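You operate a simulated robot arm through the tools that you are given. There is no shell and no other tool.

Carry out the task below with a simulated robot arm. There is one attempt and no reset: what you move stays moved.

JOB
Swap the boat slide in the viewer for the hills slide and focus it.
Fine: light off before a slide comes out, and off at the end; the old slide goes in the rack's empty slot.

It is judged by the outcome, as a careful person would: the job done as asked, and still so three seconds after it is handed in. It fails if anything else is knocked over, pushed out of place, dropped, spilled or broken.

ROBOT AND FRAMES
A 6-joint arm with a two-finger parallel gripper, fixed in place. Base frame: the origin is at the foot of the arm, x ahead of it, y to its left, z up; the work surface is at about z = 800. Lengths are in mm, angles in degrees, forces in N, time in s.
With the tool pointing down near the work surface it reaches from about 240 to 640 mm from the base axis. Its first joint turns from -66.0 to 66.0 degrees. Payload 2.7 kg.
Tool frame: the origin (TCP) lies between the finger pads and is the grasp point; the fingertips stand 23 mm ahead of it; z points along the fingers, y is the line along which they close. Largest opening 94 mm; finger width 38, thickness 10; the body of the gripper, 54 by 96 mm, starts 39 mm behind the TCP.
Orientation is that of the tool frame in the base frame, as [roll, pitch, yaw] about the fixed x, y, z axes, in that order (R = Rz(yaw) Ry(pitch) Rx(roll)). With the fingers straight down and closing along the base's y, the tool's x points along the base's -x, its y along +y and its z along -z.

CONTROLS
- The arm moves only by the tool jog_arm. Its argument "deltas" is a list of rows, each a list of 7 numbers: the turn, a rotation vector about the tool's x, y, z in rad, then the shift along the tool's x, y, z in mm, then the closure in counts, from 0 (fully open) to 255 (shut). In form: [[wx, wy, wz, tx, ty, tz, claw], ...]. A call has 1 to 20 rows; each row shifts and turns the commanded pose from where the row before left it, along the tool's axes as they then stand. Rows are played at 5 a second. More than 50 mm and 8.6 degrees between two rows, or a gripper value outside its range, and nothing of the call is played. A pose out of reach is approached as far as the arm can. The call stops where the force on the tool passes 40 N (or 10 N more than at its start, if that is more) or the arm is blocked; 0.2 s more then pass. The fingers move at their own pace (about 45 mm/s each) and stop on an object; they squeeze with about 34 N. The grip force told is the motor's: it shows also when the fingers shut on nothing. Time passes only in rows, and 0.2 s behind the last, so rows that do not move let the fingers close. It gives the time, the measured TCP pose, the force on the tool (base axes), the opening and the grip force at its end, in the units of the frame above (readings bear some noise), with the torque about the TCP (base axes, N m) and any sound that the robot's microphone picked up.
- Cameras (640 x 400 px; columns grow to the right, rows downward): "scene" is fixed at [80.4, -431.4, 1410.5]; the picture's right is [0.75, -0.66, 0.00], its down [-0.41, -0.47, -0.78] and it looks along [0.51, 0.59, -0.63] (base axes); focal length 349 px, centre (320, 200). "wrist" rides on the gripper at [86, 16, -74] in the tool frame; the picture's right is [-0.18, 0.98, 0.00], its down [-0.58, -0.11, -0.81] and it looks along [-0.79, -0.15, 0.59] (tool axes); focal length 243 px, centre (320, 200).
- grab_frame(camera): a new picture of that camera. No time passes.
- point_at(camera, pixels): for up to 12 pixels [column, row] of the newest picture of that camera ("zoom" is the newest enlarged one), the place [x, y, z] in the base frame of the surface seen there, good to about 3 mm, but the place of the scene camera against the robot may be out by one fixed shift of up to 18 mm in any direction. No time passes.
- enlarge(camera, box): a new picture of the part [left, top, right, bottom] of that camera's present view, enlarged. No time passes.
- sign_off(): hands the job in; it is judged then, once.

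Unless the task says otherwise, let go and move clear before handing in.

The tools are called as name(argument=value, ...) on one line, values as JSON. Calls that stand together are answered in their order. jog_arm: Moves the arm, as the interface text tells. Its arguments: {"type":"object","properties":{"deltas":{"type":"array","items":{"type":"array","items":{"type":"number"}}}},"required":["deltas"]} The other tools are called the same way: grab_frame (camera) takes a picture; point_at (camera, pixels) gives the place of the surface under pixels of a picture; enlarge (camera, box) takes an enlarged picture of a part of a camera's view; sign_off () hands the job in.

At the start:

```text
time: 0.0
eef_pos: [354.1, 45.7, 1152.7]
ee_rot: [-180.0, 0.0, 179.9]
ft_force: [-0.7, -0.2, 0.0]
torque: [-0.01, 0.04, 0.04]
opening: 93.8
grip_force: 0.1
```

scene: 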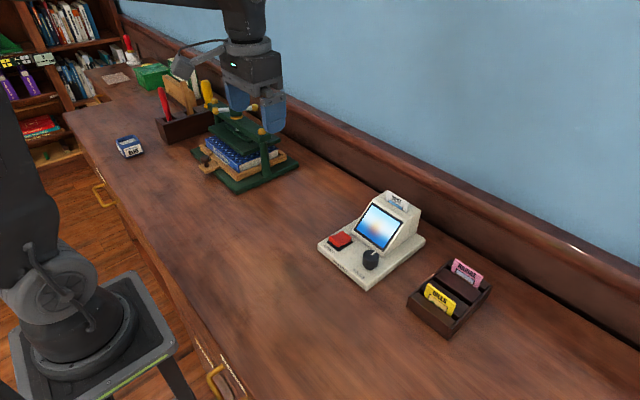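
wrist: 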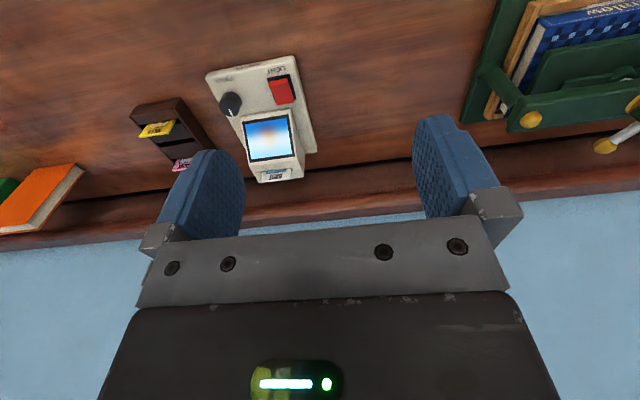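

The scene shows the viewer at about (375,235) with a lit screen, a red switch at (340,241), a dark knob at (370,258), and the rack at (450,295) with yellow and pink slides. I'll enlarge these areas for detail.

enlarge(camera="scene", box=[310, 180, 440, 290])

enlarge(camera="wrist", box=[120, 50, 330, 200])

```text
3.64 times, centred on (375, 235) of scene
```

zoom: 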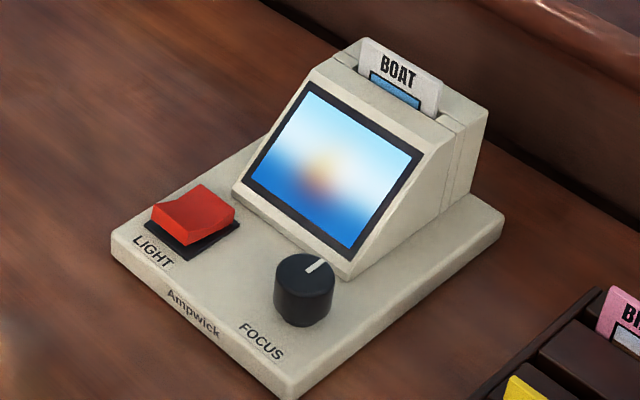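

```text
2.67 times, centred on (225, 125) of wrist
```

zoom: 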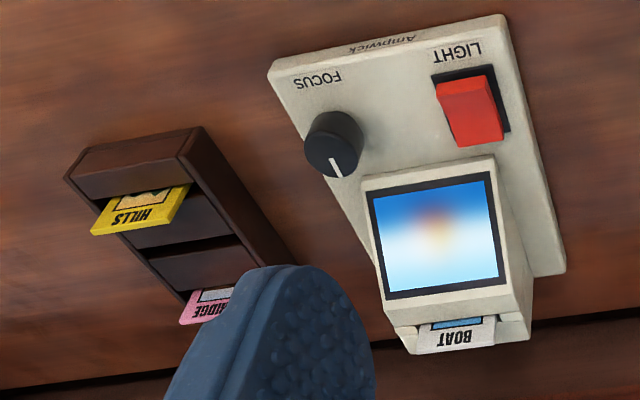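

The viewer holds BOAT in its top slot, there is a LIGHT rocker and a FOCUS knob, and the rack has HILLS (yellow), a gap, and BRIDGE (pink). Next I'll measure positions of everything.

enlarge(camera="scene", box=[400, 245, 500, 345])

point_at(camera="scene", pixels=[[340, 241], [370, 258], [390, 201], [403, 209], [376, 226], [318, 246], [366, 288], [424, 241], [440, 295], [467, 272]])

point_at(camera="wrist", pixels=[[281, 91], [232, 104], [272, 176], [262, 178], [267, 138], [210, 85], [292, 58], [310, 150], [158, 129], [180, 165]])

```text
4.00 times, centred on (450, 295) of scene
```

zoom: 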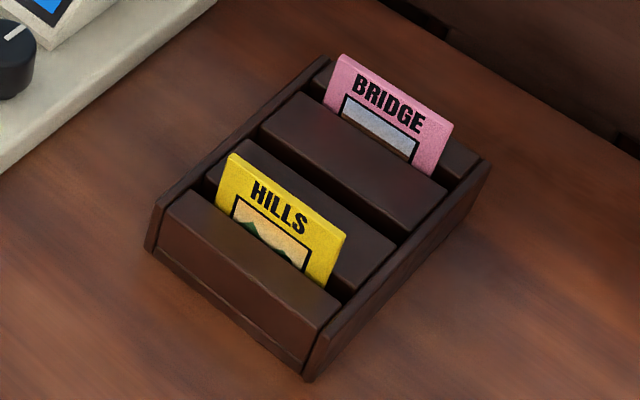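

```text
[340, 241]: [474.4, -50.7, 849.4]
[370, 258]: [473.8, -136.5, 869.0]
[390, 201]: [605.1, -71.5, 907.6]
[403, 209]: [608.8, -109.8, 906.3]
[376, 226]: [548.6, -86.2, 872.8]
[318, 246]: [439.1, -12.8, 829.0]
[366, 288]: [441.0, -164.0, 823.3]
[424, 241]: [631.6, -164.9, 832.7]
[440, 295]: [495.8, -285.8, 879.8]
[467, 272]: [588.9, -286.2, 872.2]
```

```text
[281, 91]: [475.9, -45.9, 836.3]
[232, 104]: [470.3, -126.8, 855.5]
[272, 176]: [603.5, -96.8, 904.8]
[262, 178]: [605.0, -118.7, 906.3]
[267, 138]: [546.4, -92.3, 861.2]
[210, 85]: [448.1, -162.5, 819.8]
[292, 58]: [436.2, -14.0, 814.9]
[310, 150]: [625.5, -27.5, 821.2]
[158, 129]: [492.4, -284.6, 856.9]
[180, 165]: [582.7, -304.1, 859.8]
```

Wrist and scene readings agree to within about 10 mm except z (scene reads about 10 mm high). I'll move to a closer viewpoint in front of the viewer to read the switch, the knob and the slide before touching anything.

jog_arm(deltas=[[0, 0, 0, -5, -21, 30, 0], [0, 0, 0, -5, -21, 30, 0], [0, 0, 0, -5, -21, 30, 0], [0, 0, 0, -5, -21, 30, 0], [0, 0, 0, -5, -21, 30, 0], [0, 0, 0, 0, 0, 0, 0]])

grab_frame(camera="wrist")

```text
time: 1.4
eef_pos: [380.2, -61.2, 1004.2]
ee_rot: [-179.9, 0.0, -180.0]
ft_force: [0.2, -0.1, 1.1]
torque: [0.02, 0.01, -0.01]
opening: 94.2
grip_force: 0.0
```

```text
taken
```

wrist: 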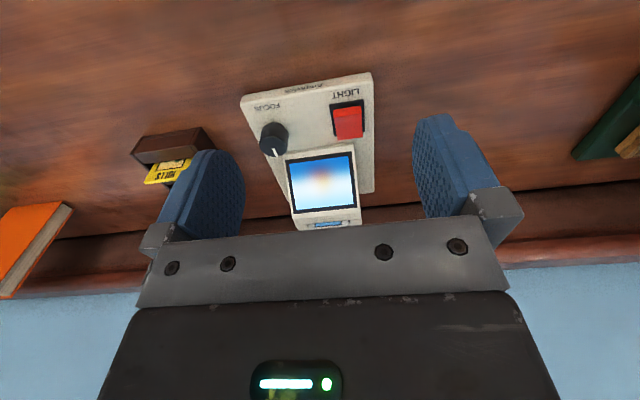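

The wrist view shows the viewer between the fingers; I'll enlarge the switch/knob and the slide regions and measure.

enlarge(camera="wrist", box=[235, 70, 385, 170])

point_at(camera="wrist", pixels=[[348, 112], [347, 130], [336, 122], [361, 122], [273, 138], [275, 153], [328, 224], [316, 225], [342, 222], [240, 98], [372, 75], [322, 180]])

```text
4.00 times, centred on (310, 120) of wrist
```

zoom: 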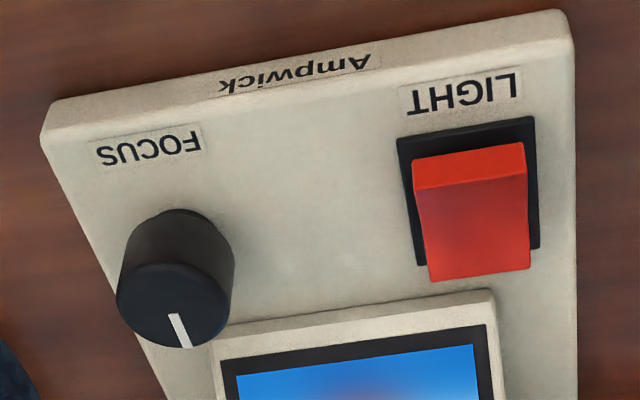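

```text
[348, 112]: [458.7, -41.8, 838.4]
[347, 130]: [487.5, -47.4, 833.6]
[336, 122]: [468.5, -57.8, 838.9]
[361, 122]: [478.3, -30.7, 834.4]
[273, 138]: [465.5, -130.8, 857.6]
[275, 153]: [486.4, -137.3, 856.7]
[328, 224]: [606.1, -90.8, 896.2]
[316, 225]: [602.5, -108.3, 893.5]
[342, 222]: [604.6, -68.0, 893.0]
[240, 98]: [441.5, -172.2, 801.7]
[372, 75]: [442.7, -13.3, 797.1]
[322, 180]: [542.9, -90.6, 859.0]
```

The rocker at (473,-44) seems higher at its front (838 at x=459 versus 834 at x=488). I'll zoom in on it from the scene camera to be sure which half is raised, and on the slide and slot.

enlarge(camera="scene", box=[320, 220, 360, 260])

enlarge(camera="scene", box=[375, 180, 425, 230])

```text
10.00 times, centred on (340, 240) of scene
```

zoom: 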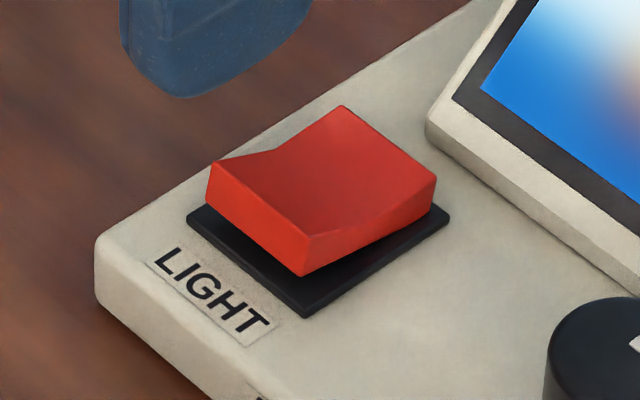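

```text
8.00 times, centred on (400, 205) of scene
```

zoom: 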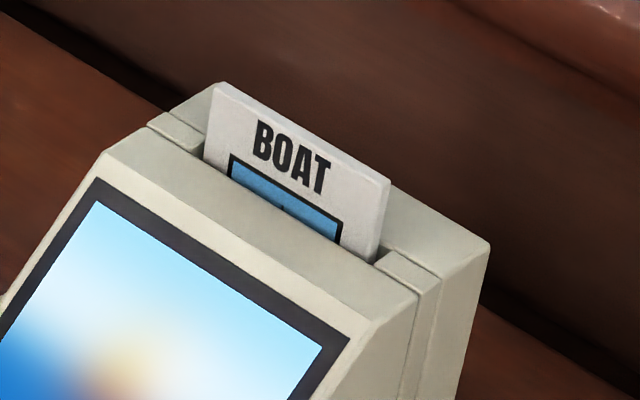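

The rocker's front half (towards the LIGHT label) is raised, so pressing the front should switch it off. Now I'll measure the BOAT slide and slot geometry from this zoom.

point_at(camera="zoom", pixels=[[215, 90], [384, 184], [212, 148], [370, 252], [150, 130], [185, 148], [395, 258], [440, 275], [110, 155], [365, 318], [485, 250], [300, 250]])

enlarge(camera="scene", box=[400, 250, 500, 340])

```text
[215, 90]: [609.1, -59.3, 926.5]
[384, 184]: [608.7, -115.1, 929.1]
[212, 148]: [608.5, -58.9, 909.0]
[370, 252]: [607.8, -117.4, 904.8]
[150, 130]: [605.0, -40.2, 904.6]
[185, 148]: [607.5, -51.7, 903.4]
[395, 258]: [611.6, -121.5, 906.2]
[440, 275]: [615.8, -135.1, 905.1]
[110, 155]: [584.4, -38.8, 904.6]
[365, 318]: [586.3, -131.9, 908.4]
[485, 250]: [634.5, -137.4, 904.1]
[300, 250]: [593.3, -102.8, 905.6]
```

```text
4.44 times, centred on (450, 295) of scene
```

zoom: 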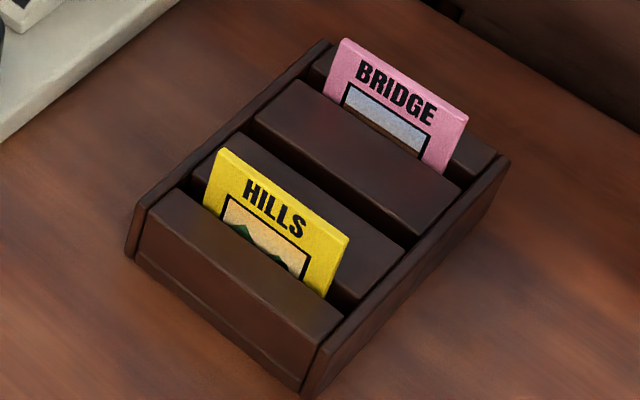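

BOAT stands vertically, about 56 mm wide (y -59 to -115), protruding about 22 mm. Next, the rack's points.

point_at(camera="zoom", pixels=[[222, 155], [342, 240], [205, 205], [328, 292], [260, 118], [405, 245], [265, 128], [395, 238], [140, 215], [320, 345], [505, 160], [330, 45]])

point_at(camera="zoom", pixels=[[345, 45], [462, 120], [440, 165], [360, 150], [300, 205], [240, 270], [470, 150], [335, 165], [270, 160], [330, 195], [316, 183], [345, 205]])

```text
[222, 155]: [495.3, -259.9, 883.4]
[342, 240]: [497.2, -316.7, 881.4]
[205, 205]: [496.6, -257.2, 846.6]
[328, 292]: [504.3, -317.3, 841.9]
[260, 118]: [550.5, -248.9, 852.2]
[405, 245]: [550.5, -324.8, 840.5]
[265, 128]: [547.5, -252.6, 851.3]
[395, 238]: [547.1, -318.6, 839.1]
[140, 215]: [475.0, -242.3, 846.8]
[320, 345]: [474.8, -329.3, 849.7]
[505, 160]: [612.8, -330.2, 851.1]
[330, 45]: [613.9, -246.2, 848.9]
```

```text
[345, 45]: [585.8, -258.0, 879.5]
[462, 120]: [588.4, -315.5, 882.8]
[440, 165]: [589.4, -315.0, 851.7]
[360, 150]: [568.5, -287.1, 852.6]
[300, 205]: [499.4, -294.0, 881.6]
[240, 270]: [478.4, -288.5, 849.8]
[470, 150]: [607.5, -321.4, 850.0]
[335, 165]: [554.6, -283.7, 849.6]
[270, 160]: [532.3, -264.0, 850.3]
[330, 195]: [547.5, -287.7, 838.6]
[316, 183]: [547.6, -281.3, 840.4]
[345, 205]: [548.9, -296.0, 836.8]
```

The rack is square to the base: HILLS at x≈497, empty slot at x≈545, BRIDGE at x≈588 (scene frame). I'll turn the gripper 90° so the fingers close along x, closing them for the switch press.

jog_arm(deltas=[[0, 0, 0.1428, 0, 0, 0, 255], [0, 0, 0.1428, 0, 0, 0, 255], [0, 0, 0.1428, 0, 0, 0, 255], [0, 0, 0.1428, 0, 0, 0, 255], [0, 0, 0.1428, 0, 0, 0, 255], [0, 0, 0.1428, 0, 0, 0, 255], [0, 0, 0.1428, 0, 0, 0, 255], [0, 0, 0.1428, 0, 0, 0, 255], [0, 0, 0.1428, 0, 0, 0, 255], [0, 0, 0.1428, 0, 0, 0, 255], [0, 0, 0.1428, 0, 0, 0, 255], [0, 0, 0, 0, 0, 0, 255]])

grab_frame(camera="wrist")

```text
time: 4.0
eef_pos: [380.0, -59.1, 1003.2]
ee_rot: [180.0, 0.1, 89.9]
ft_force: [0.4, -0.3, 0.9]
torque: [-0.01, 0.01, 0.01]
opening: 0.0
grip_force: 33.4
```

```text
taken
```

wrist: 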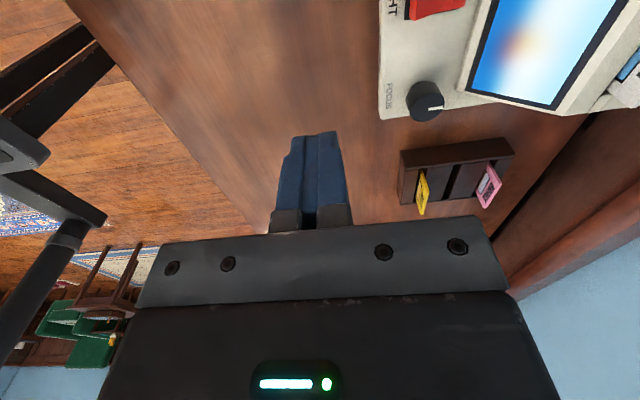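

Turned to yaw 90 with fingers shut. Moving above the front half of the switch with the fingertips about 40 mm above it.

jog_arm(deltas=[[0, 0, 0, 3.75, 19.75, 25.75, 255], [0, 0, 0, 3.75, 19.75, 25.75, 255], [0, 0, 0, 3.75, 19.75, 25.75, 255], [0, 0, 0, 3.75, 19.75, 25.75, 255], [0, 0, 0, 0, 0, 0, 255]])

grab_frame(camera="wrist")

enlarge(camera="scene", box=[300, 190, 400, 290])

```text
time: 5.2
eef_pos: [457.3, -45.1, 899.1]
ee_rot: [180.0, -0.1, 89.9]
ft_force: [0.5, 0.0, -0.2]
torque: [0.01, 0.03, 0.0]
opening: 0.3
grip_force: 34.4
```

```text
taken
```

wrist: 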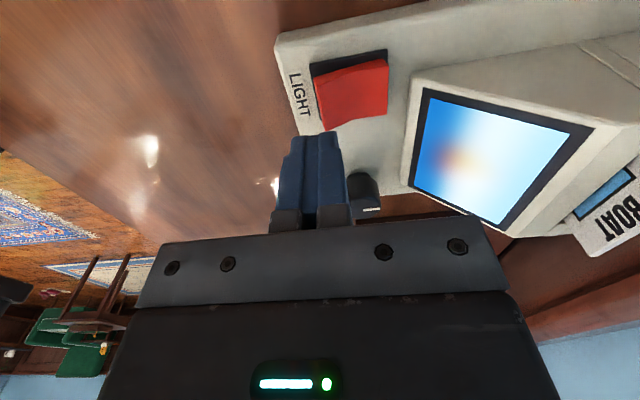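

```text
4.00 times, centred on (350, 240) of scene
```

zoom: 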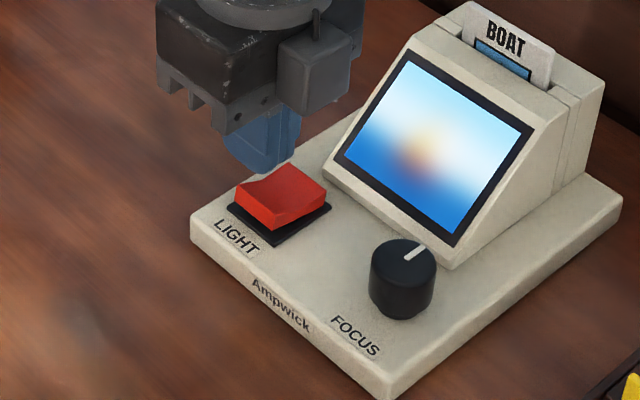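

The fingers hover behind the switch in view. Let me measure the rocker edges from this closer wrist view.

point_at(camera="wrist", pixels=[[320, 85], [324, 105], [328, 122], [335, 95], [350, 92], [365, 88], [380, 85], [383, 70], [384, 105], [345, 110], [312, 68], [362, 178]])

enlarge(camera="wrist", box=[270, 30, 430, 140])

```text
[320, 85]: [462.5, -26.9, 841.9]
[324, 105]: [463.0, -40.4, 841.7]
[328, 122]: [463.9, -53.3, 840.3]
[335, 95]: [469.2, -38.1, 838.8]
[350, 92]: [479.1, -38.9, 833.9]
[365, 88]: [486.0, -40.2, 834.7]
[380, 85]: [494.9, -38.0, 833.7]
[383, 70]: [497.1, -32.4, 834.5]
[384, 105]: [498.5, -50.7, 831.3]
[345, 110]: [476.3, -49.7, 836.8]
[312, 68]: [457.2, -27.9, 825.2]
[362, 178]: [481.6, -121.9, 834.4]
```

```text
3.64 times, centred on (350, 85) of wrist
```

zoom: 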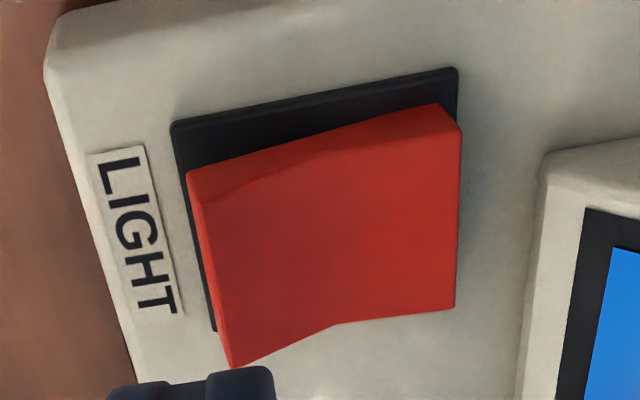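

Confirmed: rocker front edge is at x≈461, z≈842, back at x≈498, z≈832. I'll descend onto the front half in small steps.

jog_arm(deltas=[[0, 0, 0, 2, 2, 15, 255], [0, 0, 0, 2, 1, 14, 255], [0, 0, 0, 0, 0, 2, 255], [0, 0, 0, 0, 0, 2, 255], [0, 0, 0, 0, 0, 2, 255], [0, 0, 0, 0, 0, 2, 255]])

grab_frame(camera="wrist")

```text
time: 6.6
eef_pos: [460.5, -40.8, 862.1]
ee_rot: [-180.0, -0.1, 89.9]
ft_force: [0.1, -0.6, 0.2]
torque: [-0.02, 0.0, -0.01]
opening: 0.0
grip_force: 34.0
```

```text
taken
```

wrist: 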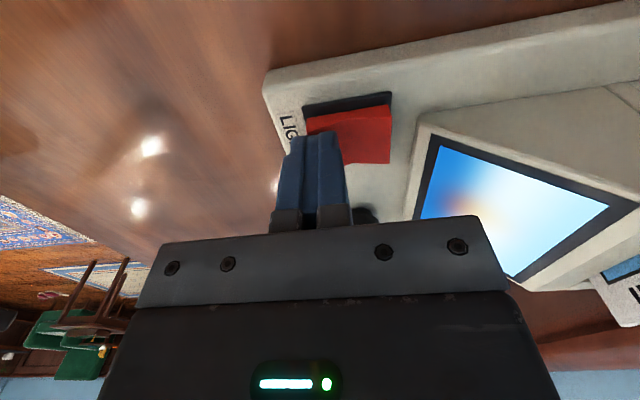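

No contact force yet at TCP z 862, and the screen is still lit. I'll continue down in 1.5 mm steps.

jog_arm(deltas=[[0, 0, 0, 0, 0, 1.5, 255], [0, 0, 0, 0, 0, 1.5, 255], [0, 0, 0, 0, 0, 1.5, 255], [0, 0, 0, 0, 0, 1.5, 255]])

grab_frame(camera="wrist")

```text
time: 7.6
eef_pos: [460.6, -38.9, 857.4]
ee_rot: [-180.0, 0.0, 90.0]
ft_force: [-7.8, 4.3, 14.9]
torque: [-0.02, 0.25, -0.06]
opening: 0.1
grip_force: 33.4
```

```text
taken
```

wrist: 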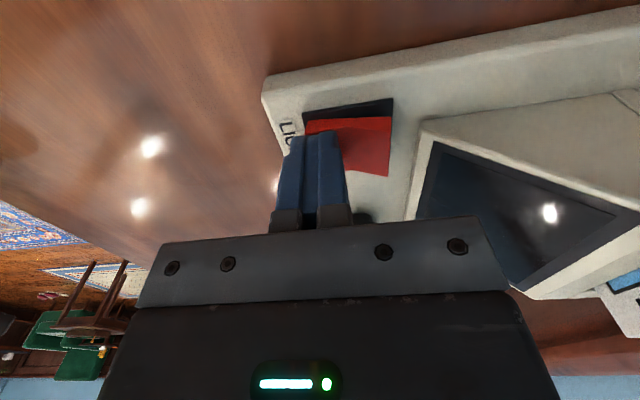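

The screen is now dark, so the light is off. I'll lift straight up and check that it stays off and the viewer hasn't shifted.

jog_arm(deltas=[[0, 0, 0, 0, 0, -10, 255], [0, 0, 0, 0, 0, -40, 255], [0, 0, 0, 0, 0, -50, 255], [0, 0, 0, 0, 0, -40, 0], [0, 0, 0, 0, 0, 0, 0], [0, 0, 0, 0, 0, 0, 0]])

grab_frame(camera="scene")

grab_frame(camera="wrist")

```text
time: 9.0
eef_pos: [462.5, -43.3, 997.3]
ee_rot: [-179.9, 0.0, 90.0]
ft_force: [-1.0, -0.4, 0.8]
torque: [-0.01, 0.0, -0.03]
opening: 68.8
grip_force: 0.0
```

```text
taken
```

scene: 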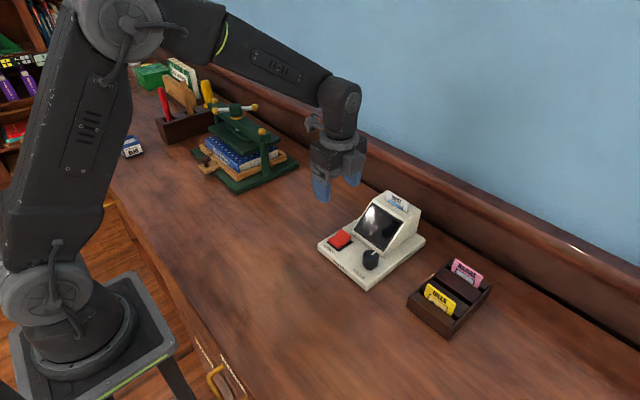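

```text
taken
```

wrist: 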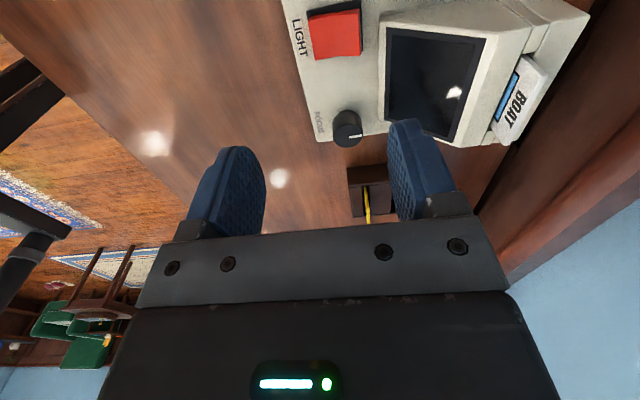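

Light is off and the viewer is where it was. I'll move above the BOAT slide (x≈607, y≈-90), staying high, and look down for precise alignment.

jog_arm(deltas=[[0, 0, 0, -11.75, 36, 0, 0], [0, 0, 0, -11.75, 36, 0, 0], [0, 0, 0, -11.75, 36, 0, 0], [0, 0, 0, -11.75, 36, 0, 0], [0, 0, 0, 0, 0, 0, 0]])

grab_frame(camera="wrist")

grab_frame(camera="scene")

```text
time: 10.2
eef_pos: [607.5, -90.5, 997.3]
ee_rot: [-179.9, 0.0, 89.9]
ft_force: [0.5, 0.5, 0.0]
torque: [0.0, 0.0, -0.01]
opening: 93.8
grip_force: 0.1
```

```text
taken
```

wrist: 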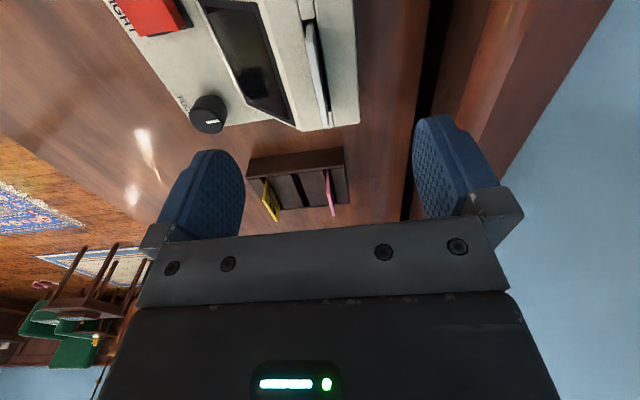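

```text
taken
```

scene: 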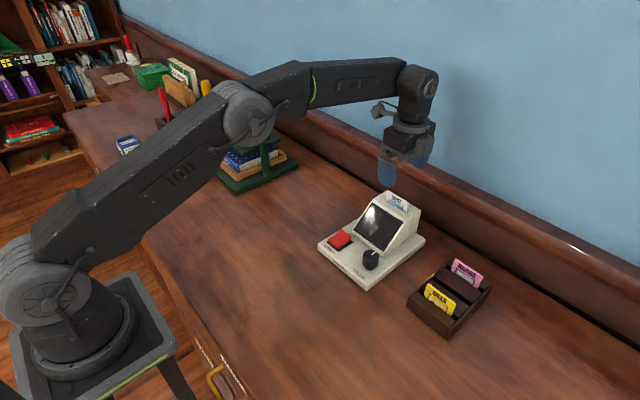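

In the wrist view the slide is seen edge-on at about (318,75). I'll enlarge there and also measure the wall trim so the outer finger clears it.

point_at(camera="wrist", pixels=[[345, 60], [395, 100], [420, 60], [450, 60], [470, 60], [500, 60], [540, 60], [480, 130], [267, 200], [330, 190], [280, 155], [344, 150]])

enlarge(camera="wrist", box=[270, 0, 370, 135])

```text
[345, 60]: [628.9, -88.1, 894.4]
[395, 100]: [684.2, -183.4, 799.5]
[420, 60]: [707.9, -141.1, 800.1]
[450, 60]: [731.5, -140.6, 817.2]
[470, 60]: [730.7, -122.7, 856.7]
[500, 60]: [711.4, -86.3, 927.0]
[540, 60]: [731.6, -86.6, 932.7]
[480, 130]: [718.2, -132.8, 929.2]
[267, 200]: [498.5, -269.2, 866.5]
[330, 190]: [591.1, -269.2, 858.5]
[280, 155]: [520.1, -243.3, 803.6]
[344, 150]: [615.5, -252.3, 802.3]
```

```text
2.96 times, centred on (320, 68) of wrist
```

zoom: 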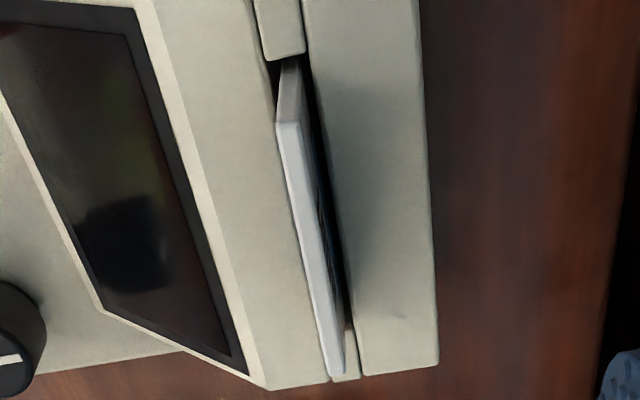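

Wall trim starts at x≈710, so there's clearance. Now measuring the slide's top edge and the slot edges in this zoom.

point_at(camera="zoom", pixels=[[288, 124], [299, 180], [311, 240], [324, 310], [336, 366], [290, 85], [280, 30], [240, 150], [370, 150], [345, 376], [277, 70], [309, 60]])

enlarge(camera="wrist", box=[235, 140, 360, 230])

```text
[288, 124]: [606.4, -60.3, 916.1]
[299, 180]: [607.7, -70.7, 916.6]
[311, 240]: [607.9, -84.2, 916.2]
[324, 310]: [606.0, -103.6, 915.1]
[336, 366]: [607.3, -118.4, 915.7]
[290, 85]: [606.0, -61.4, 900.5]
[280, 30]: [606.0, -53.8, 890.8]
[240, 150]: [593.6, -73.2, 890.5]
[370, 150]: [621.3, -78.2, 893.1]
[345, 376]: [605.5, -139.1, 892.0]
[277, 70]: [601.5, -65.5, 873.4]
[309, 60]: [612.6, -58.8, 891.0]
```

```text
4.44 times, centred on (298, 185) of wrist
```

zoom: 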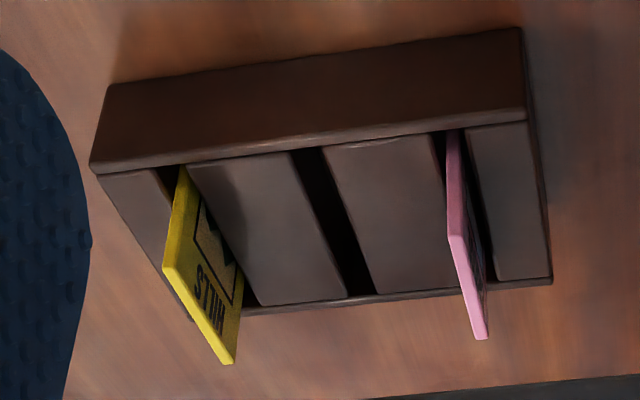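

BOAT's top edge is at x≈607, y from -60 to -119 (centre ≈ -89), z≈916, and the housing top is z≈892. I'll part-close to about 30 mm, go down with the slide between the fingers, then check.

jog_arm(deltas=[[0, 0, 0, 0, 0, 0, 174], [0, 0, 0, 0, 0, 0, 174], [0, 0, 0, 1, 0, 20, 174], [0, 0, 0, 0, 0, 20, 174], [0, 0, 0, 0, 0, 10, 174], [0, 0, 0, 0, 0, 0, 174]])

grab_frame(camera="wrist")

enlarge(camera="scene", box=[340, 110, 460, 240])

```text
time: 11.6
eef_pos: [605.9, -89.2, 946.4]
ee_rot: [180.0, 0.1, 90.0]
ft_force: [-0.3, -0.9, -0.5]
torque: [-0.02, 0.01, 0.0]
opening: 29.9
grip_force: 0.1
```

```text
taken
```

wrist: 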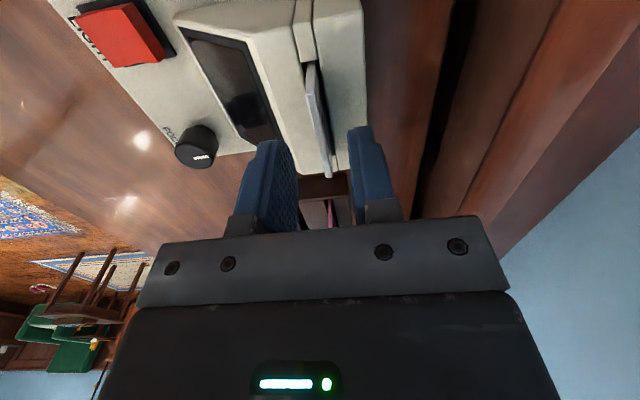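

```text
3.08 times, centred on (400, 175) of scene
```

zoom: 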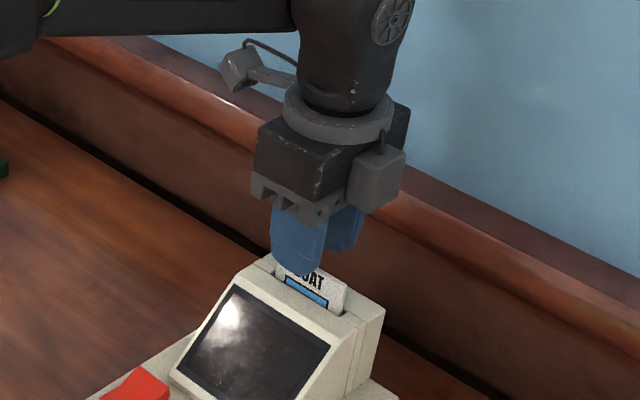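

Opening is 30 mm and the slide lies between the fingers. Let me re-measure the slide's top edge from here before the final descent.

enlarge(camera="wrist", box=[270, 40, 370, 190])

point_at(camera="wrist", pixels=[[309, 80], [312, 95], [317, 115], [322, 140], [329, 174], [345, 100], [285, 90], [305, 55], [284, 150], [356, 140]])

```text
2.67 times, centred on (320, 115) of wrist
```

zoom: 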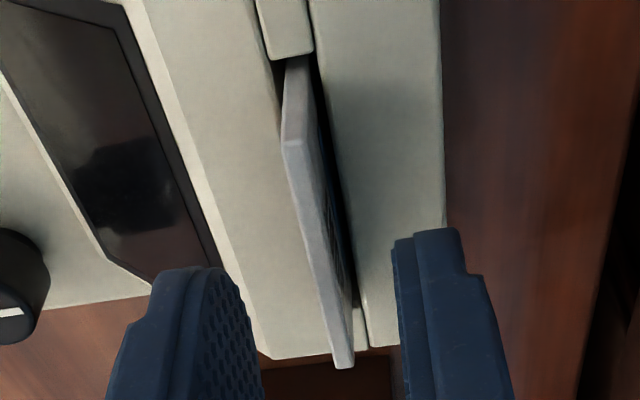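

```text
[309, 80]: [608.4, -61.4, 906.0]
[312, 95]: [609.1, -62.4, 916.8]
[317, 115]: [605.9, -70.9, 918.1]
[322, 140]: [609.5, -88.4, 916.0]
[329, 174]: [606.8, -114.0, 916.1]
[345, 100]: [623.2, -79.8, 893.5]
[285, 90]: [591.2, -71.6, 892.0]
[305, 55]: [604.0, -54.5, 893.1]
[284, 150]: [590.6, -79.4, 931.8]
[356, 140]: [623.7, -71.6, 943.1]
```

Slide x≈607.5, finger centre x≈607, so it's well centred. I'll go down 27 mm (fingertips about 4 mm above the housing) and close on the slide.

jog_arm(deltas=[[0, 0, 0, 0, 0, 14, 174], [0, 0, 0, 0, 0, 9, 174], [0, 0, 0, 0, 0, 4, 174], [0, 0, 0, 0, 0, 0, 255], [0, 0, 0, 0, 0, 0, 255], [0, 0, 0, 0, 0, 0, 255], [0, 0, 0, 0, 0, 0, 255]])

grab_frame(camera="wrist")

```text
time: 13.2
eef_pos: [605.2, -86.0, 920.0]
ee_rot: [-179.9, 0.0, 90.0]
ft_force: [0.0, -0.2, -0.1]
torque: [-0.01, 0.02, 0.01]
opening: 3.5
grip_force: 34.4
```

```text
taken
```

wrist: 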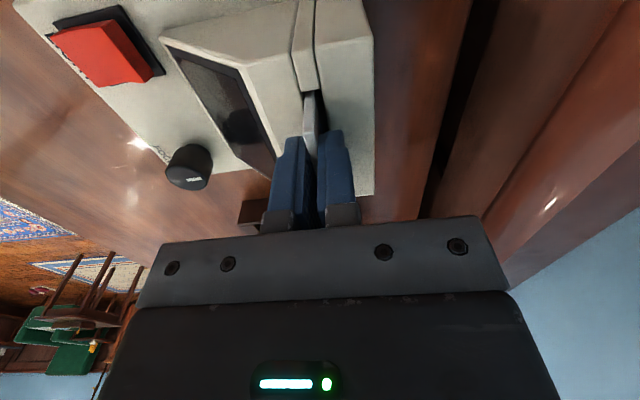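

The fingers hold the slide (opening 3.5 mm, grip 34 N) with no side force. Lifting straight up gently.

jog_arm(deltas=[[0, 0, 0, 0, 0, -5, 255], [0, 0, 0, 0, 0, -10, 255], [0, 0, 0, 0, 0, -15, 255], [0, 0, 0, 0, 0, -15, 255], [0, 0, 0, 0, 0, -15, 255], [0, 0, 0, 0, 0, -15, 255], [0, 0, 0, 0, 0, -10, 255], [0, 0, 0, 0, 0, 0, 255]])

grab_frame(camera="wrist")

enlarge(camera="scene", box=[320, 90, 480, 240])

```text
time: 15.0
eef_pos: [605.7, -84.7, 1003.1]
ee_rot: [180.0, 0.0, 89.9]
ft_force: [-0.4, -0.2, -0.3]
torque: [-0.01, -0.01, -0.03]
opening: 3.7
grip_force: 33.7
```

```text
taken
```

wrist: 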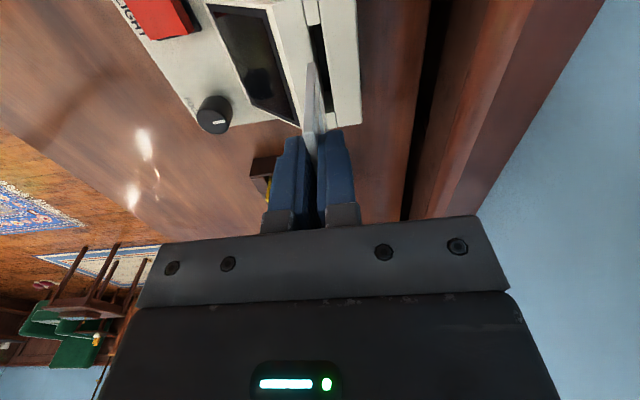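

```text
2.67 times, centred on (400, 165) of scene
```

zoom: 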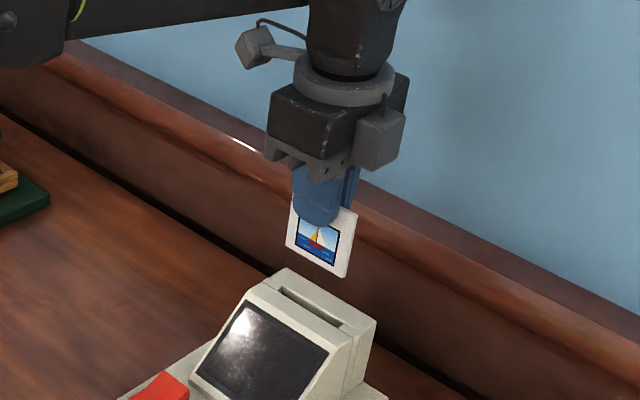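

BOAT is out and hanging straight. I'll measure the slide's bottom edge and the viewer's empty slot from both cameras.

point_at(camera="zoom", pixels=[[289, 244], [342, 274], [293, 205], [353, 215], [280, 288], [345, 327], [310, 305], [315, 312], [270, 285], [320, 300]])

enlarge(camera="wrist", box=[280, 0, 370, 140])

```text
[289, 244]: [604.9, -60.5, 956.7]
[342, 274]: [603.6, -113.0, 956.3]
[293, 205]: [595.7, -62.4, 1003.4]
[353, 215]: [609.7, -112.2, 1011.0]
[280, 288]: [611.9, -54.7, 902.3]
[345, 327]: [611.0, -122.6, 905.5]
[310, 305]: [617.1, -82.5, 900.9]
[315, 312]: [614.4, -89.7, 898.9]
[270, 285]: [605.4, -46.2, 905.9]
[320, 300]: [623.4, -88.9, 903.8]
```

```text
2.86 times, centred on (325, 70) of wrist
```

zoom: 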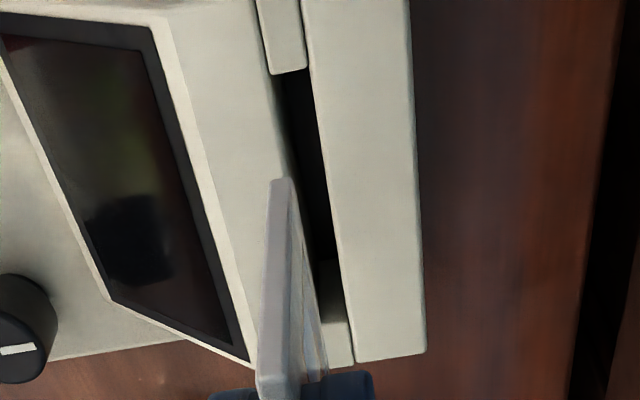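

The slide is about 58 mm tall; the slot is now visible. I'll measure the slot's edges in the robot frame for the later insertion.

point_at(camera="zoom", pixels=[[276, 90], [284, 130], [264, 60], [311, 80], [318, 125], [326, 180], [337, 250], [290, 70], [330, 322], [345, 330], [305, 72], [273, 74]])

point_at(camera="zoom", pixels=[[285, 30], [262, 20], [300, 20], [303, 5], [352, 345], [272, 70], [300, 130], [310, 180], [325, 250], [280, 200], [275, 350], [272, 280]])

```text
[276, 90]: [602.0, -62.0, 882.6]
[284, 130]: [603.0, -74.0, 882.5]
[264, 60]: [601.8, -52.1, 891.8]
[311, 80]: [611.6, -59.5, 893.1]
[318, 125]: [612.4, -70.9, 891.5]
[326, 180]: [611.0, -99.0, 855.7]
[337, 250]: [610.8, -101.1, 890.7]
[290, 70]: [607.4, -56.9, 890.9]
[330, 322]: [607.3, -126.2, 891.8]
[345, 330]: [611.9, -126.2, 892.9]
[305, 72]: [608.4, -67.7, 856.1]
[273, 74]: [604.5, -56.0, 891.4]
```

```text
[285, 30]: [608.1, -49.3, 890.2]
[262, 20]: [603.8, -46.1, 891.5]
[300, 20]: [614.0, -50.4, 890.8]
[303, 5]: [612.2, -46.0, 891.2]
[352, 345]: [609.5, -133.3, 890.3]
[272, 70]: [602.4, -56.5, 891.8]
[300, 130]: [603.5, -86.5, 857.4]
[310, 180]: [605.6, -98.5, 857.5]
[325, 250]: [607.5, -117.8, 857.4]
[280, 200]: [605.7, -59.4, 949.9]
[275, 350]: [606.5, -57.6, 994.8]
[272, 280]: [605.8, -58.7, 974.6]
```

Viewer slot: x≈602–611.5, y≈-57 to -125, floor z≈857, with a few mm of slack. Now I'll carry BOAT towards the rack at height and look at the empty slot.

jog_arm(deltas=[[0, 0, 0, -25, -15, 0, 255], [0, 0, 0, -25, -15, 0, 255], [0, 0, 0, -25, -15, 0, 255], [0, 0, 0, -25, -15, 0, 255], [0, 0, 0, 0, 0, 0, 255]])

grab_frame(camera="wrist")

```text
time: 16.2
eef_pos: [543.8, -185.2, 1001.1]
ee_rot: [-180.0, 0.0, 90.0]
ft_force: [-0.1, 0.3, 0.0]
torque: [0.06, -0.03, -0.03]
opening: 3.6
grip_force: 34.2
```

```text
taken
```

wrist: 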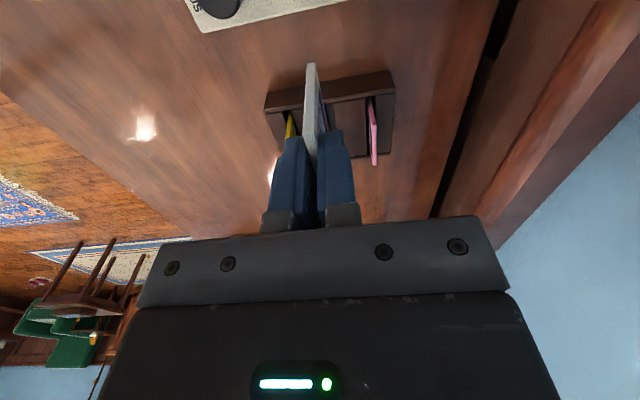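

The slide hides the empty slot from here, so I'll shift sideways (-x) to see the rack past the slide and measure the slot.

jog_arm(deltas=[[0, 0, 0, -8, -38, 0, 255], [0, 0, 0, -7, -38, 0, 255], [0, 0, 0, 0, 0, 0, 255]])

grab_frame(camera="wrist")

enlarge(camera="wrist", box=[330, 40, 490, 180])

```text
time: 17.0
eef_pos: [469.7, -200.6, 1003.3]
ee_rot: [179.9, -0.1, 90.0]
ft_force: [0.8, -0.5, -0.6]
torque: [0.01, 0.0, 0.01]
opening: 3.4
grip_force: 33.8
```

```text
taken
```

wrist: 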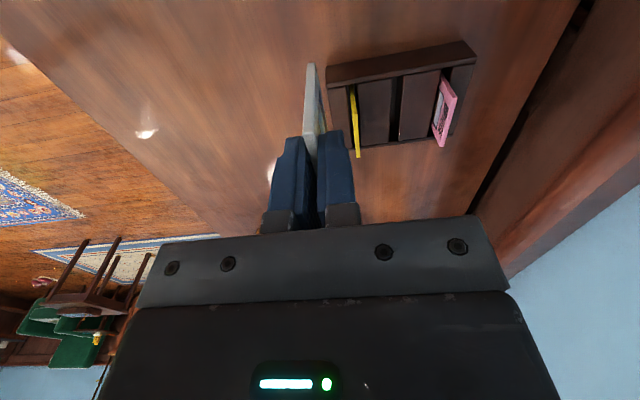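

```text
2.86 times, centred on (410, 110) of wrist
```

zoom: 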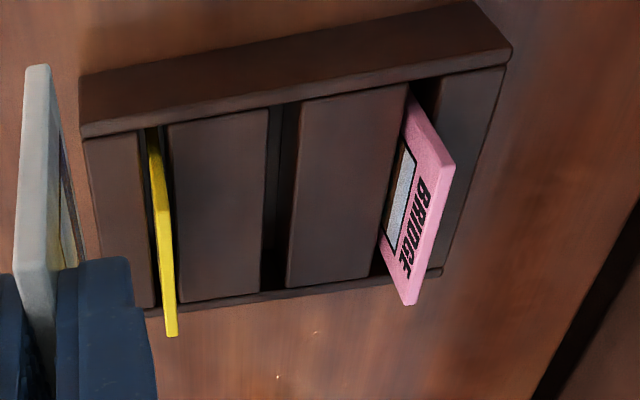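

Now the empty slot is visible as the dark strip from (270,110) to (275,290) in the zoom. Measuring its edges and HILLS.

point_at(camera="zoom", pixels=[[262, 150], [262, 200], [259, 250], [299, 130], [297, 180], [292, 240], [278, 150], [274, 220], [283, 108], [270, 288], [220, 200], [345, 200]])

point_at(camera="zoom", pixels=[[172, 332], [166, 260], [158, 190], [152, 140], [168, 160], [178, 270], [145, 160], [150, 280], [150, 133], [148, 311], [205, 300], [190, 120]])

```text
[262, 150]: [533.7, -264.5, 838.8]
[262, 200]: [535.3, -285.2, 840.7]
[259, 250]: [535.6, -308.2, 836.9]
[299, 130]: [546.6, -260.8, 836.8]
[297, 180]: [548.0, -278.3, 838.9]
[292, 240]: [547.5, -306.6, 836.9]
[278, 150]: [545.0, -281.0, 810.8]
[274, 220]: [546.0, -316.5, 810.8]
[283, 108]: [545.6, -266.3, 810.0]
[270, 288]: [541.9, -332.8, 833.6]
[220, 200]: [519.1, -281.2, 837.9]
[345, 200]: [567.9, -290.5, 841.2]
```

```text
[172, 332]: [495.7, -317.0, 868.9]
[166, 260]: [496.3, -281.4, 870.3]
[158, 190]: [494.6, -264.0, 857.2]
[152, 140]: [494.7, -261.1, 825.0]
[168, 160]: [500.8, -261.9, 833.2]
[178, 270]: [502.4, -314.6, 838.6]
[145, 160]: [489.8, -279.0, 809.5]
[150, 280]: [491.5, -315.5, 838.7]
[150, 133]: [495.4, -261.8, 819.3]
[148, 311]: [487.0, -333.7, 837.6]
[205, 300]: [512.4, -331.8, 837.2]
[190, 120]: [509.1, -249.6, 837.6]
```

Empty slot: x≈536–546.5 (centre ≈541.5), y centre ≈-290, floor z≈810.5; HILLS at x≈495.5, y -261 to -318, top 870. Let me measure the held slide relative to the TCP from the same view.

point_at(camera="zoom", pixels=[[38, 72], [35, 120], [32, 180], [28, 240], [45, 70], [60, 200], [22, 200], [70, 260]])

enlarge(camera="scene", box=[340, 140, 500, 340])

```text
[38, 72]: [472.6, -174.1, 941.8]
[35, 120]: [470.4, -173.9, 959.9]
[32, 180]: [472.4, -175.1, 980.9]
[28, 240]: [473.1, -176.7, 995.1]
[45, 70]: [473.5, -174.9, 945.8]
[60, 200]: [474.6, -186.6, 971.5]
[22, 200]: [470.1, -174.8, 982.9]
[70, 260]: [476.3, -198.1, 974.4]
```

```text
2.00 times, centred on (420, 240) of scene
```

zoom: 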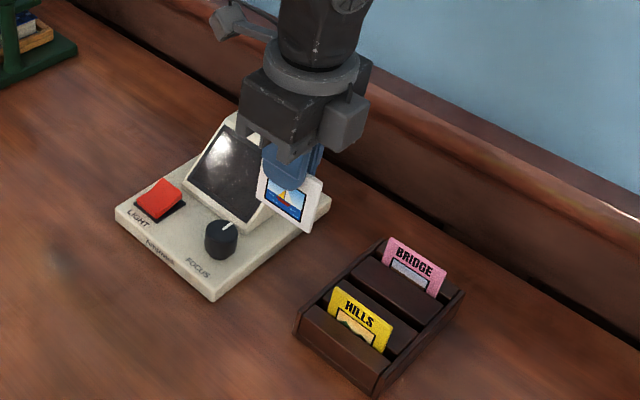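

The held slide sits about +2 mm in x and -3 mm in y from the TCP reading, with its bottom 61.5 mm below. So I need TCP ≈ (539.2, -286.8). Moving above the slot, then partway down for a check.

jog_arm(deltas=[[0, 0, 0, -28.7, 23.2, 0, 255], [0, 0, 0, -28.7, 23.2, 0, 255], [0, 0, 0, -28.8, 23.1, 0, 255], [0, 0, 0, 0, 0, 20, 255], [0, 0, 0, 0, 0, 20, 255], [0, 0, 0, 0, 0, 15, 255], [0, 0, 0, 0, 0, 0, 255]])

grab_frame(camera="wrist")

enlarge(camera="scene", box=[390, 210, 510, 340])

```text
time: 18.6
eef_pos: [539.4, -287.7, 945.7]
ee_rot: [179.9, -0.1, 90.0]
ft_force: [0.0, 0.0, 0.1]
torque: [0.0, 0.04, -0.04]
opening: 3.7
grip_force: 33.9
```

```text
taken
```

wrist: 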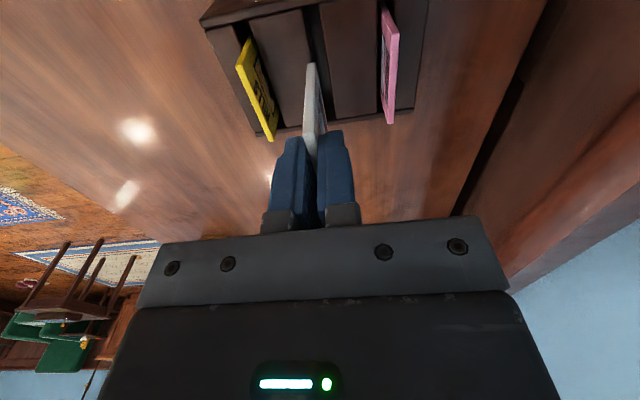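

```text
3.08 times, centred on (450, 275) of scene
```

zoom: 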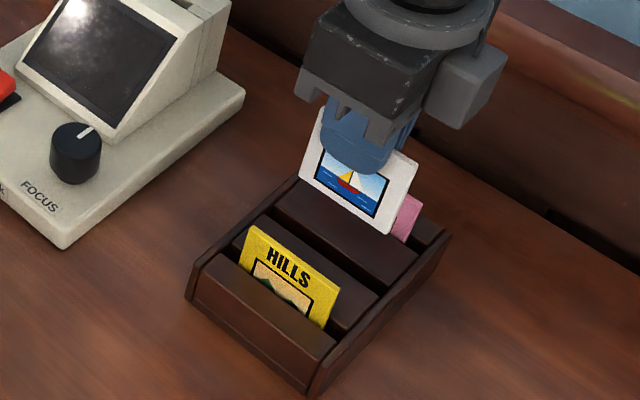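

Good approach: the slide hangs over the empty slot, well clear of HILLS and BRIDGE. I'll enlarge the wrist view to verify x alignment with the slot.

enlarge(camera="wrist", box=[220, 0, 420, 140])

point_at(camera="wrist", pixels=[[311, 66], [310, 80], [308, 100], [301, 40], [327, 40], [299, 20], [322, 15], [304, 55], [312, 30], [330, 60], [285, 60], [350, 60]])

```text
2.86 times, centred on (320, 70) of wrist
```

zoom: 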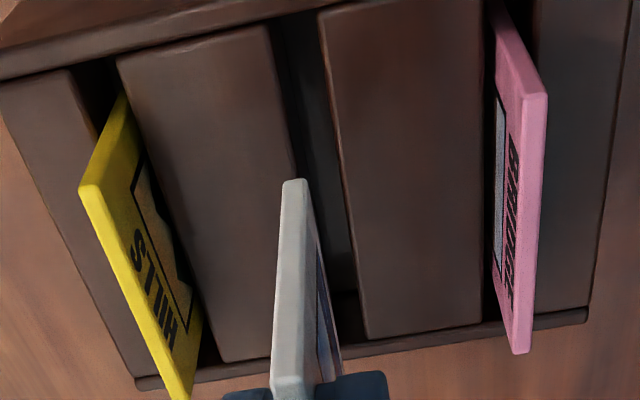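

```text
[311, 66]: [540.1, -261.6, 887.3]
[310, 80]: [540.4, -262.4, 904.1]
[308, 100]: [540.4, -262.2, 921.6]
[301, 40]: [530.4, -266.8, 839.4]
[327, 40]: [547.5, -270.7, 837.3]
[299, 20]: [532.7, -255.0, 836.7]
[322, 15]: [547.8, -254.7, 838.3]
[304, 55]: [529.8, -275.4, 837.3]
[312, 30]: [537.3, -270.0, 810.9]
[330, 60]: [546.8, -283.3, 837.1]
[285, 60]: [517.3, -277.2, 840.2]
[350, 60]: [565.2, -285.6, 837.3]
```

Slide edge at x≈540.3, near edge y≈-262. Checking the slot lips precisely in this zoom.

point_at(camera="zoom", pixels=[[268, 60], [274, 90], [282, 130], [289, 165], [326, 50], [334, 100], [342, 160], [350, 220], [290, 190], [284, 250], [278, 320], [300, 100]])

```text
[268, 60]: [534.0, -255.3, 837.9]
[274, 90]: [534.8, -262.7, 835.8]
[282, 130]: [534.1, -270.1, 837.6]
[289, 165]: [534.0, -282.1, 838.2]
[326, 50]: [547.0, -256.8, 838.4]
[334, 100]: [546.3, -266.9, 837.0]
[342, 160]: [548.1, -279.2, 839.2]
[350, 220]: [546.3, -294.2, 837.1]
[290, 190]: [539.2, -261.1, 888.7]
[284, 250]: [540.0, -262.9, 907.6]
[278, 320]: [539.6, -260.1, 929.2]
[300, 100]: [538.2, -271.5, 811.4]
```

Slot lips at x≈535.5 and ≈546, centre ≈540.8; the slide is at ≈540. Nudging +0.7 mm and lowering into the slot, slowing near the floor.

jog_arm(deltas=[[0, 0, 0, 0, 0.7, 15, 255], [0, 0, 0, 0, 0, 15, 255], [0, 0, 0, 0, 0, 10, 255], [0, 0, 0, 0, 0, 5, 255], [0, 0, 0, 0, 0, 5, 255], [0, 0, 0, 0, 0, 5, 255], [0, 0, 0, 0, 0, 0, 255]])

grab_frame(camera="wrist")

enlarge(camera="scene", box=[390, 230, 510, 340])

```text
time: 20.2
eef_pos: [539.3, -287.3, 895.4]
ee_rot: [-180.0, 0.0, 90.0]
ft_force: [-0.1, -0.1, -0.5]
torque: [-0.01, -0.01, -0.02]
opening: 4.0
grip_force: 34.1
```

```text
taken
```

wrist: 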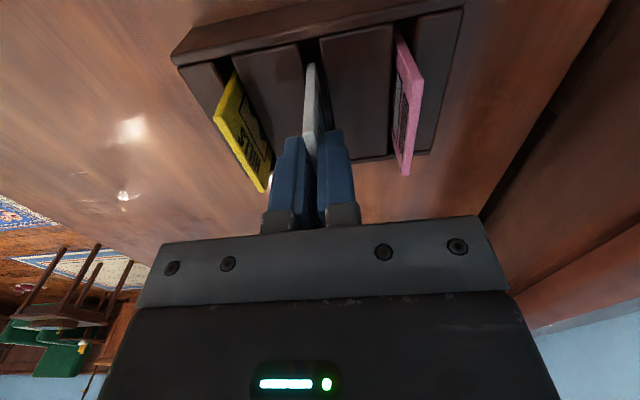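

```text
3.64 times, centred on (450, 285) of scene
```

zoom: 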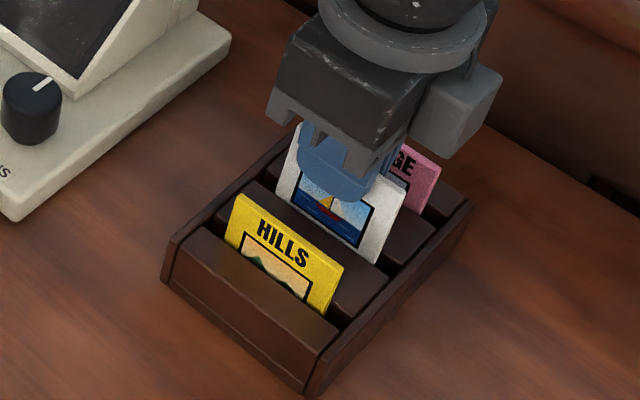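

TCP z 895 puts the slide bottom right at the slot mouth, with no force. A close check in the wrist view before going in.

enlarge(camera="wrist", box=[260, 20, 380, 130])

```text
3.64 times, centred on (320, 75) of wrist
```

zoom: 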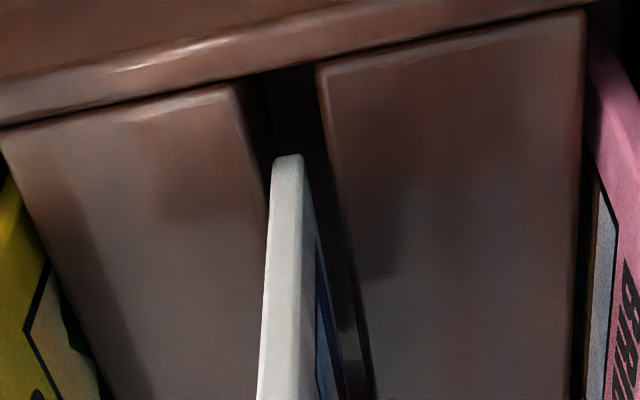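

The slide's lower edge lies between the slot lips. Lowering about 20 mm in small steps.

jog_arm(deltas=[[0, 0, 0, 0, 0, 4, 255], [0, 0, 0, 0, 0, 4, 255], [0, 0, 0, 0, 0, 4, 255], [0, 0, 0, 0, 0, 3, 255], [0, 0, 0, 0, 0, 3, 255], [0, 0, 0, 0, 0, 2, 255], [0, 0, 0, 0, 0, 0, 255]])

grab_frame(camera="wrist")

enlarge(camera="scene", box=[390, 230, 510, 340])

```text
time: 21.8
eef_pos: [539.6, -287.3, 876.1]
ee_rot: [180.0, -0.1, 90.0]
ft_force: [-0.9, 0.9, 0.5]
torque: [0.02, 0.02, -0.05]
opening: 3.6
grip_force: 34.1
```

```text
taken
```

wrist: 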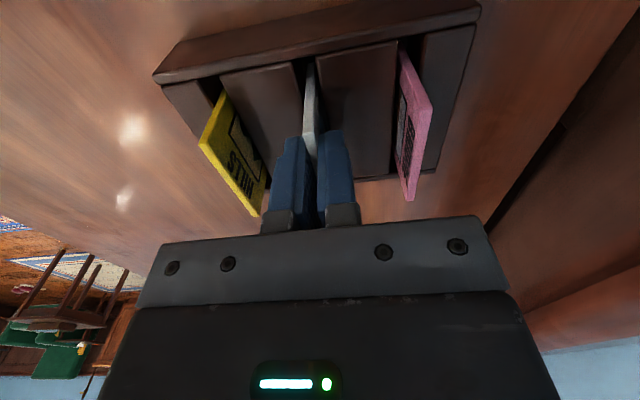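

```text
3.64 times, centred on (450, 285) of scene
```

zoom: 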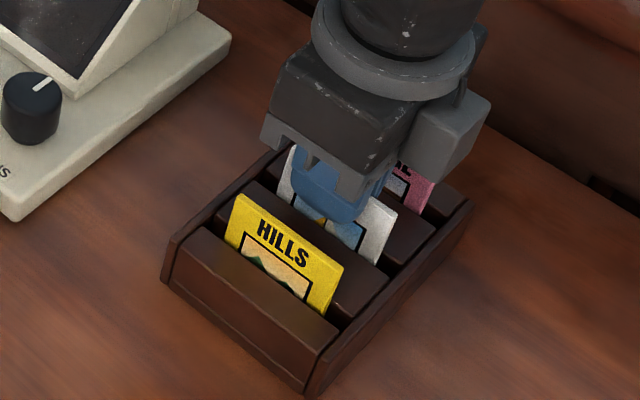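

The slide is in the slot with no force; about 3–4 mm remain. Continuing in 1 mm steps to touch the floor.

jog_arm(deltas=[[0, 0, 0, 0, 0, 1, 255], [0, 0, 0, 0, 0, 1, 255], [0, 0, 0, 0, 0, 1, 255], [0, 0, 0, 0, 0, 0, 255]])

```text
time: 22.8
eef_pos: [539.6, -287.9, 874.2]
ee_rot: [179.9, -0.1, 90.0]
ft_force: [-0.3, 0.1, 4.3]
torque: [0.06, 0.04, 0.03]
opening: 3.3
grip_force: 34.2
```

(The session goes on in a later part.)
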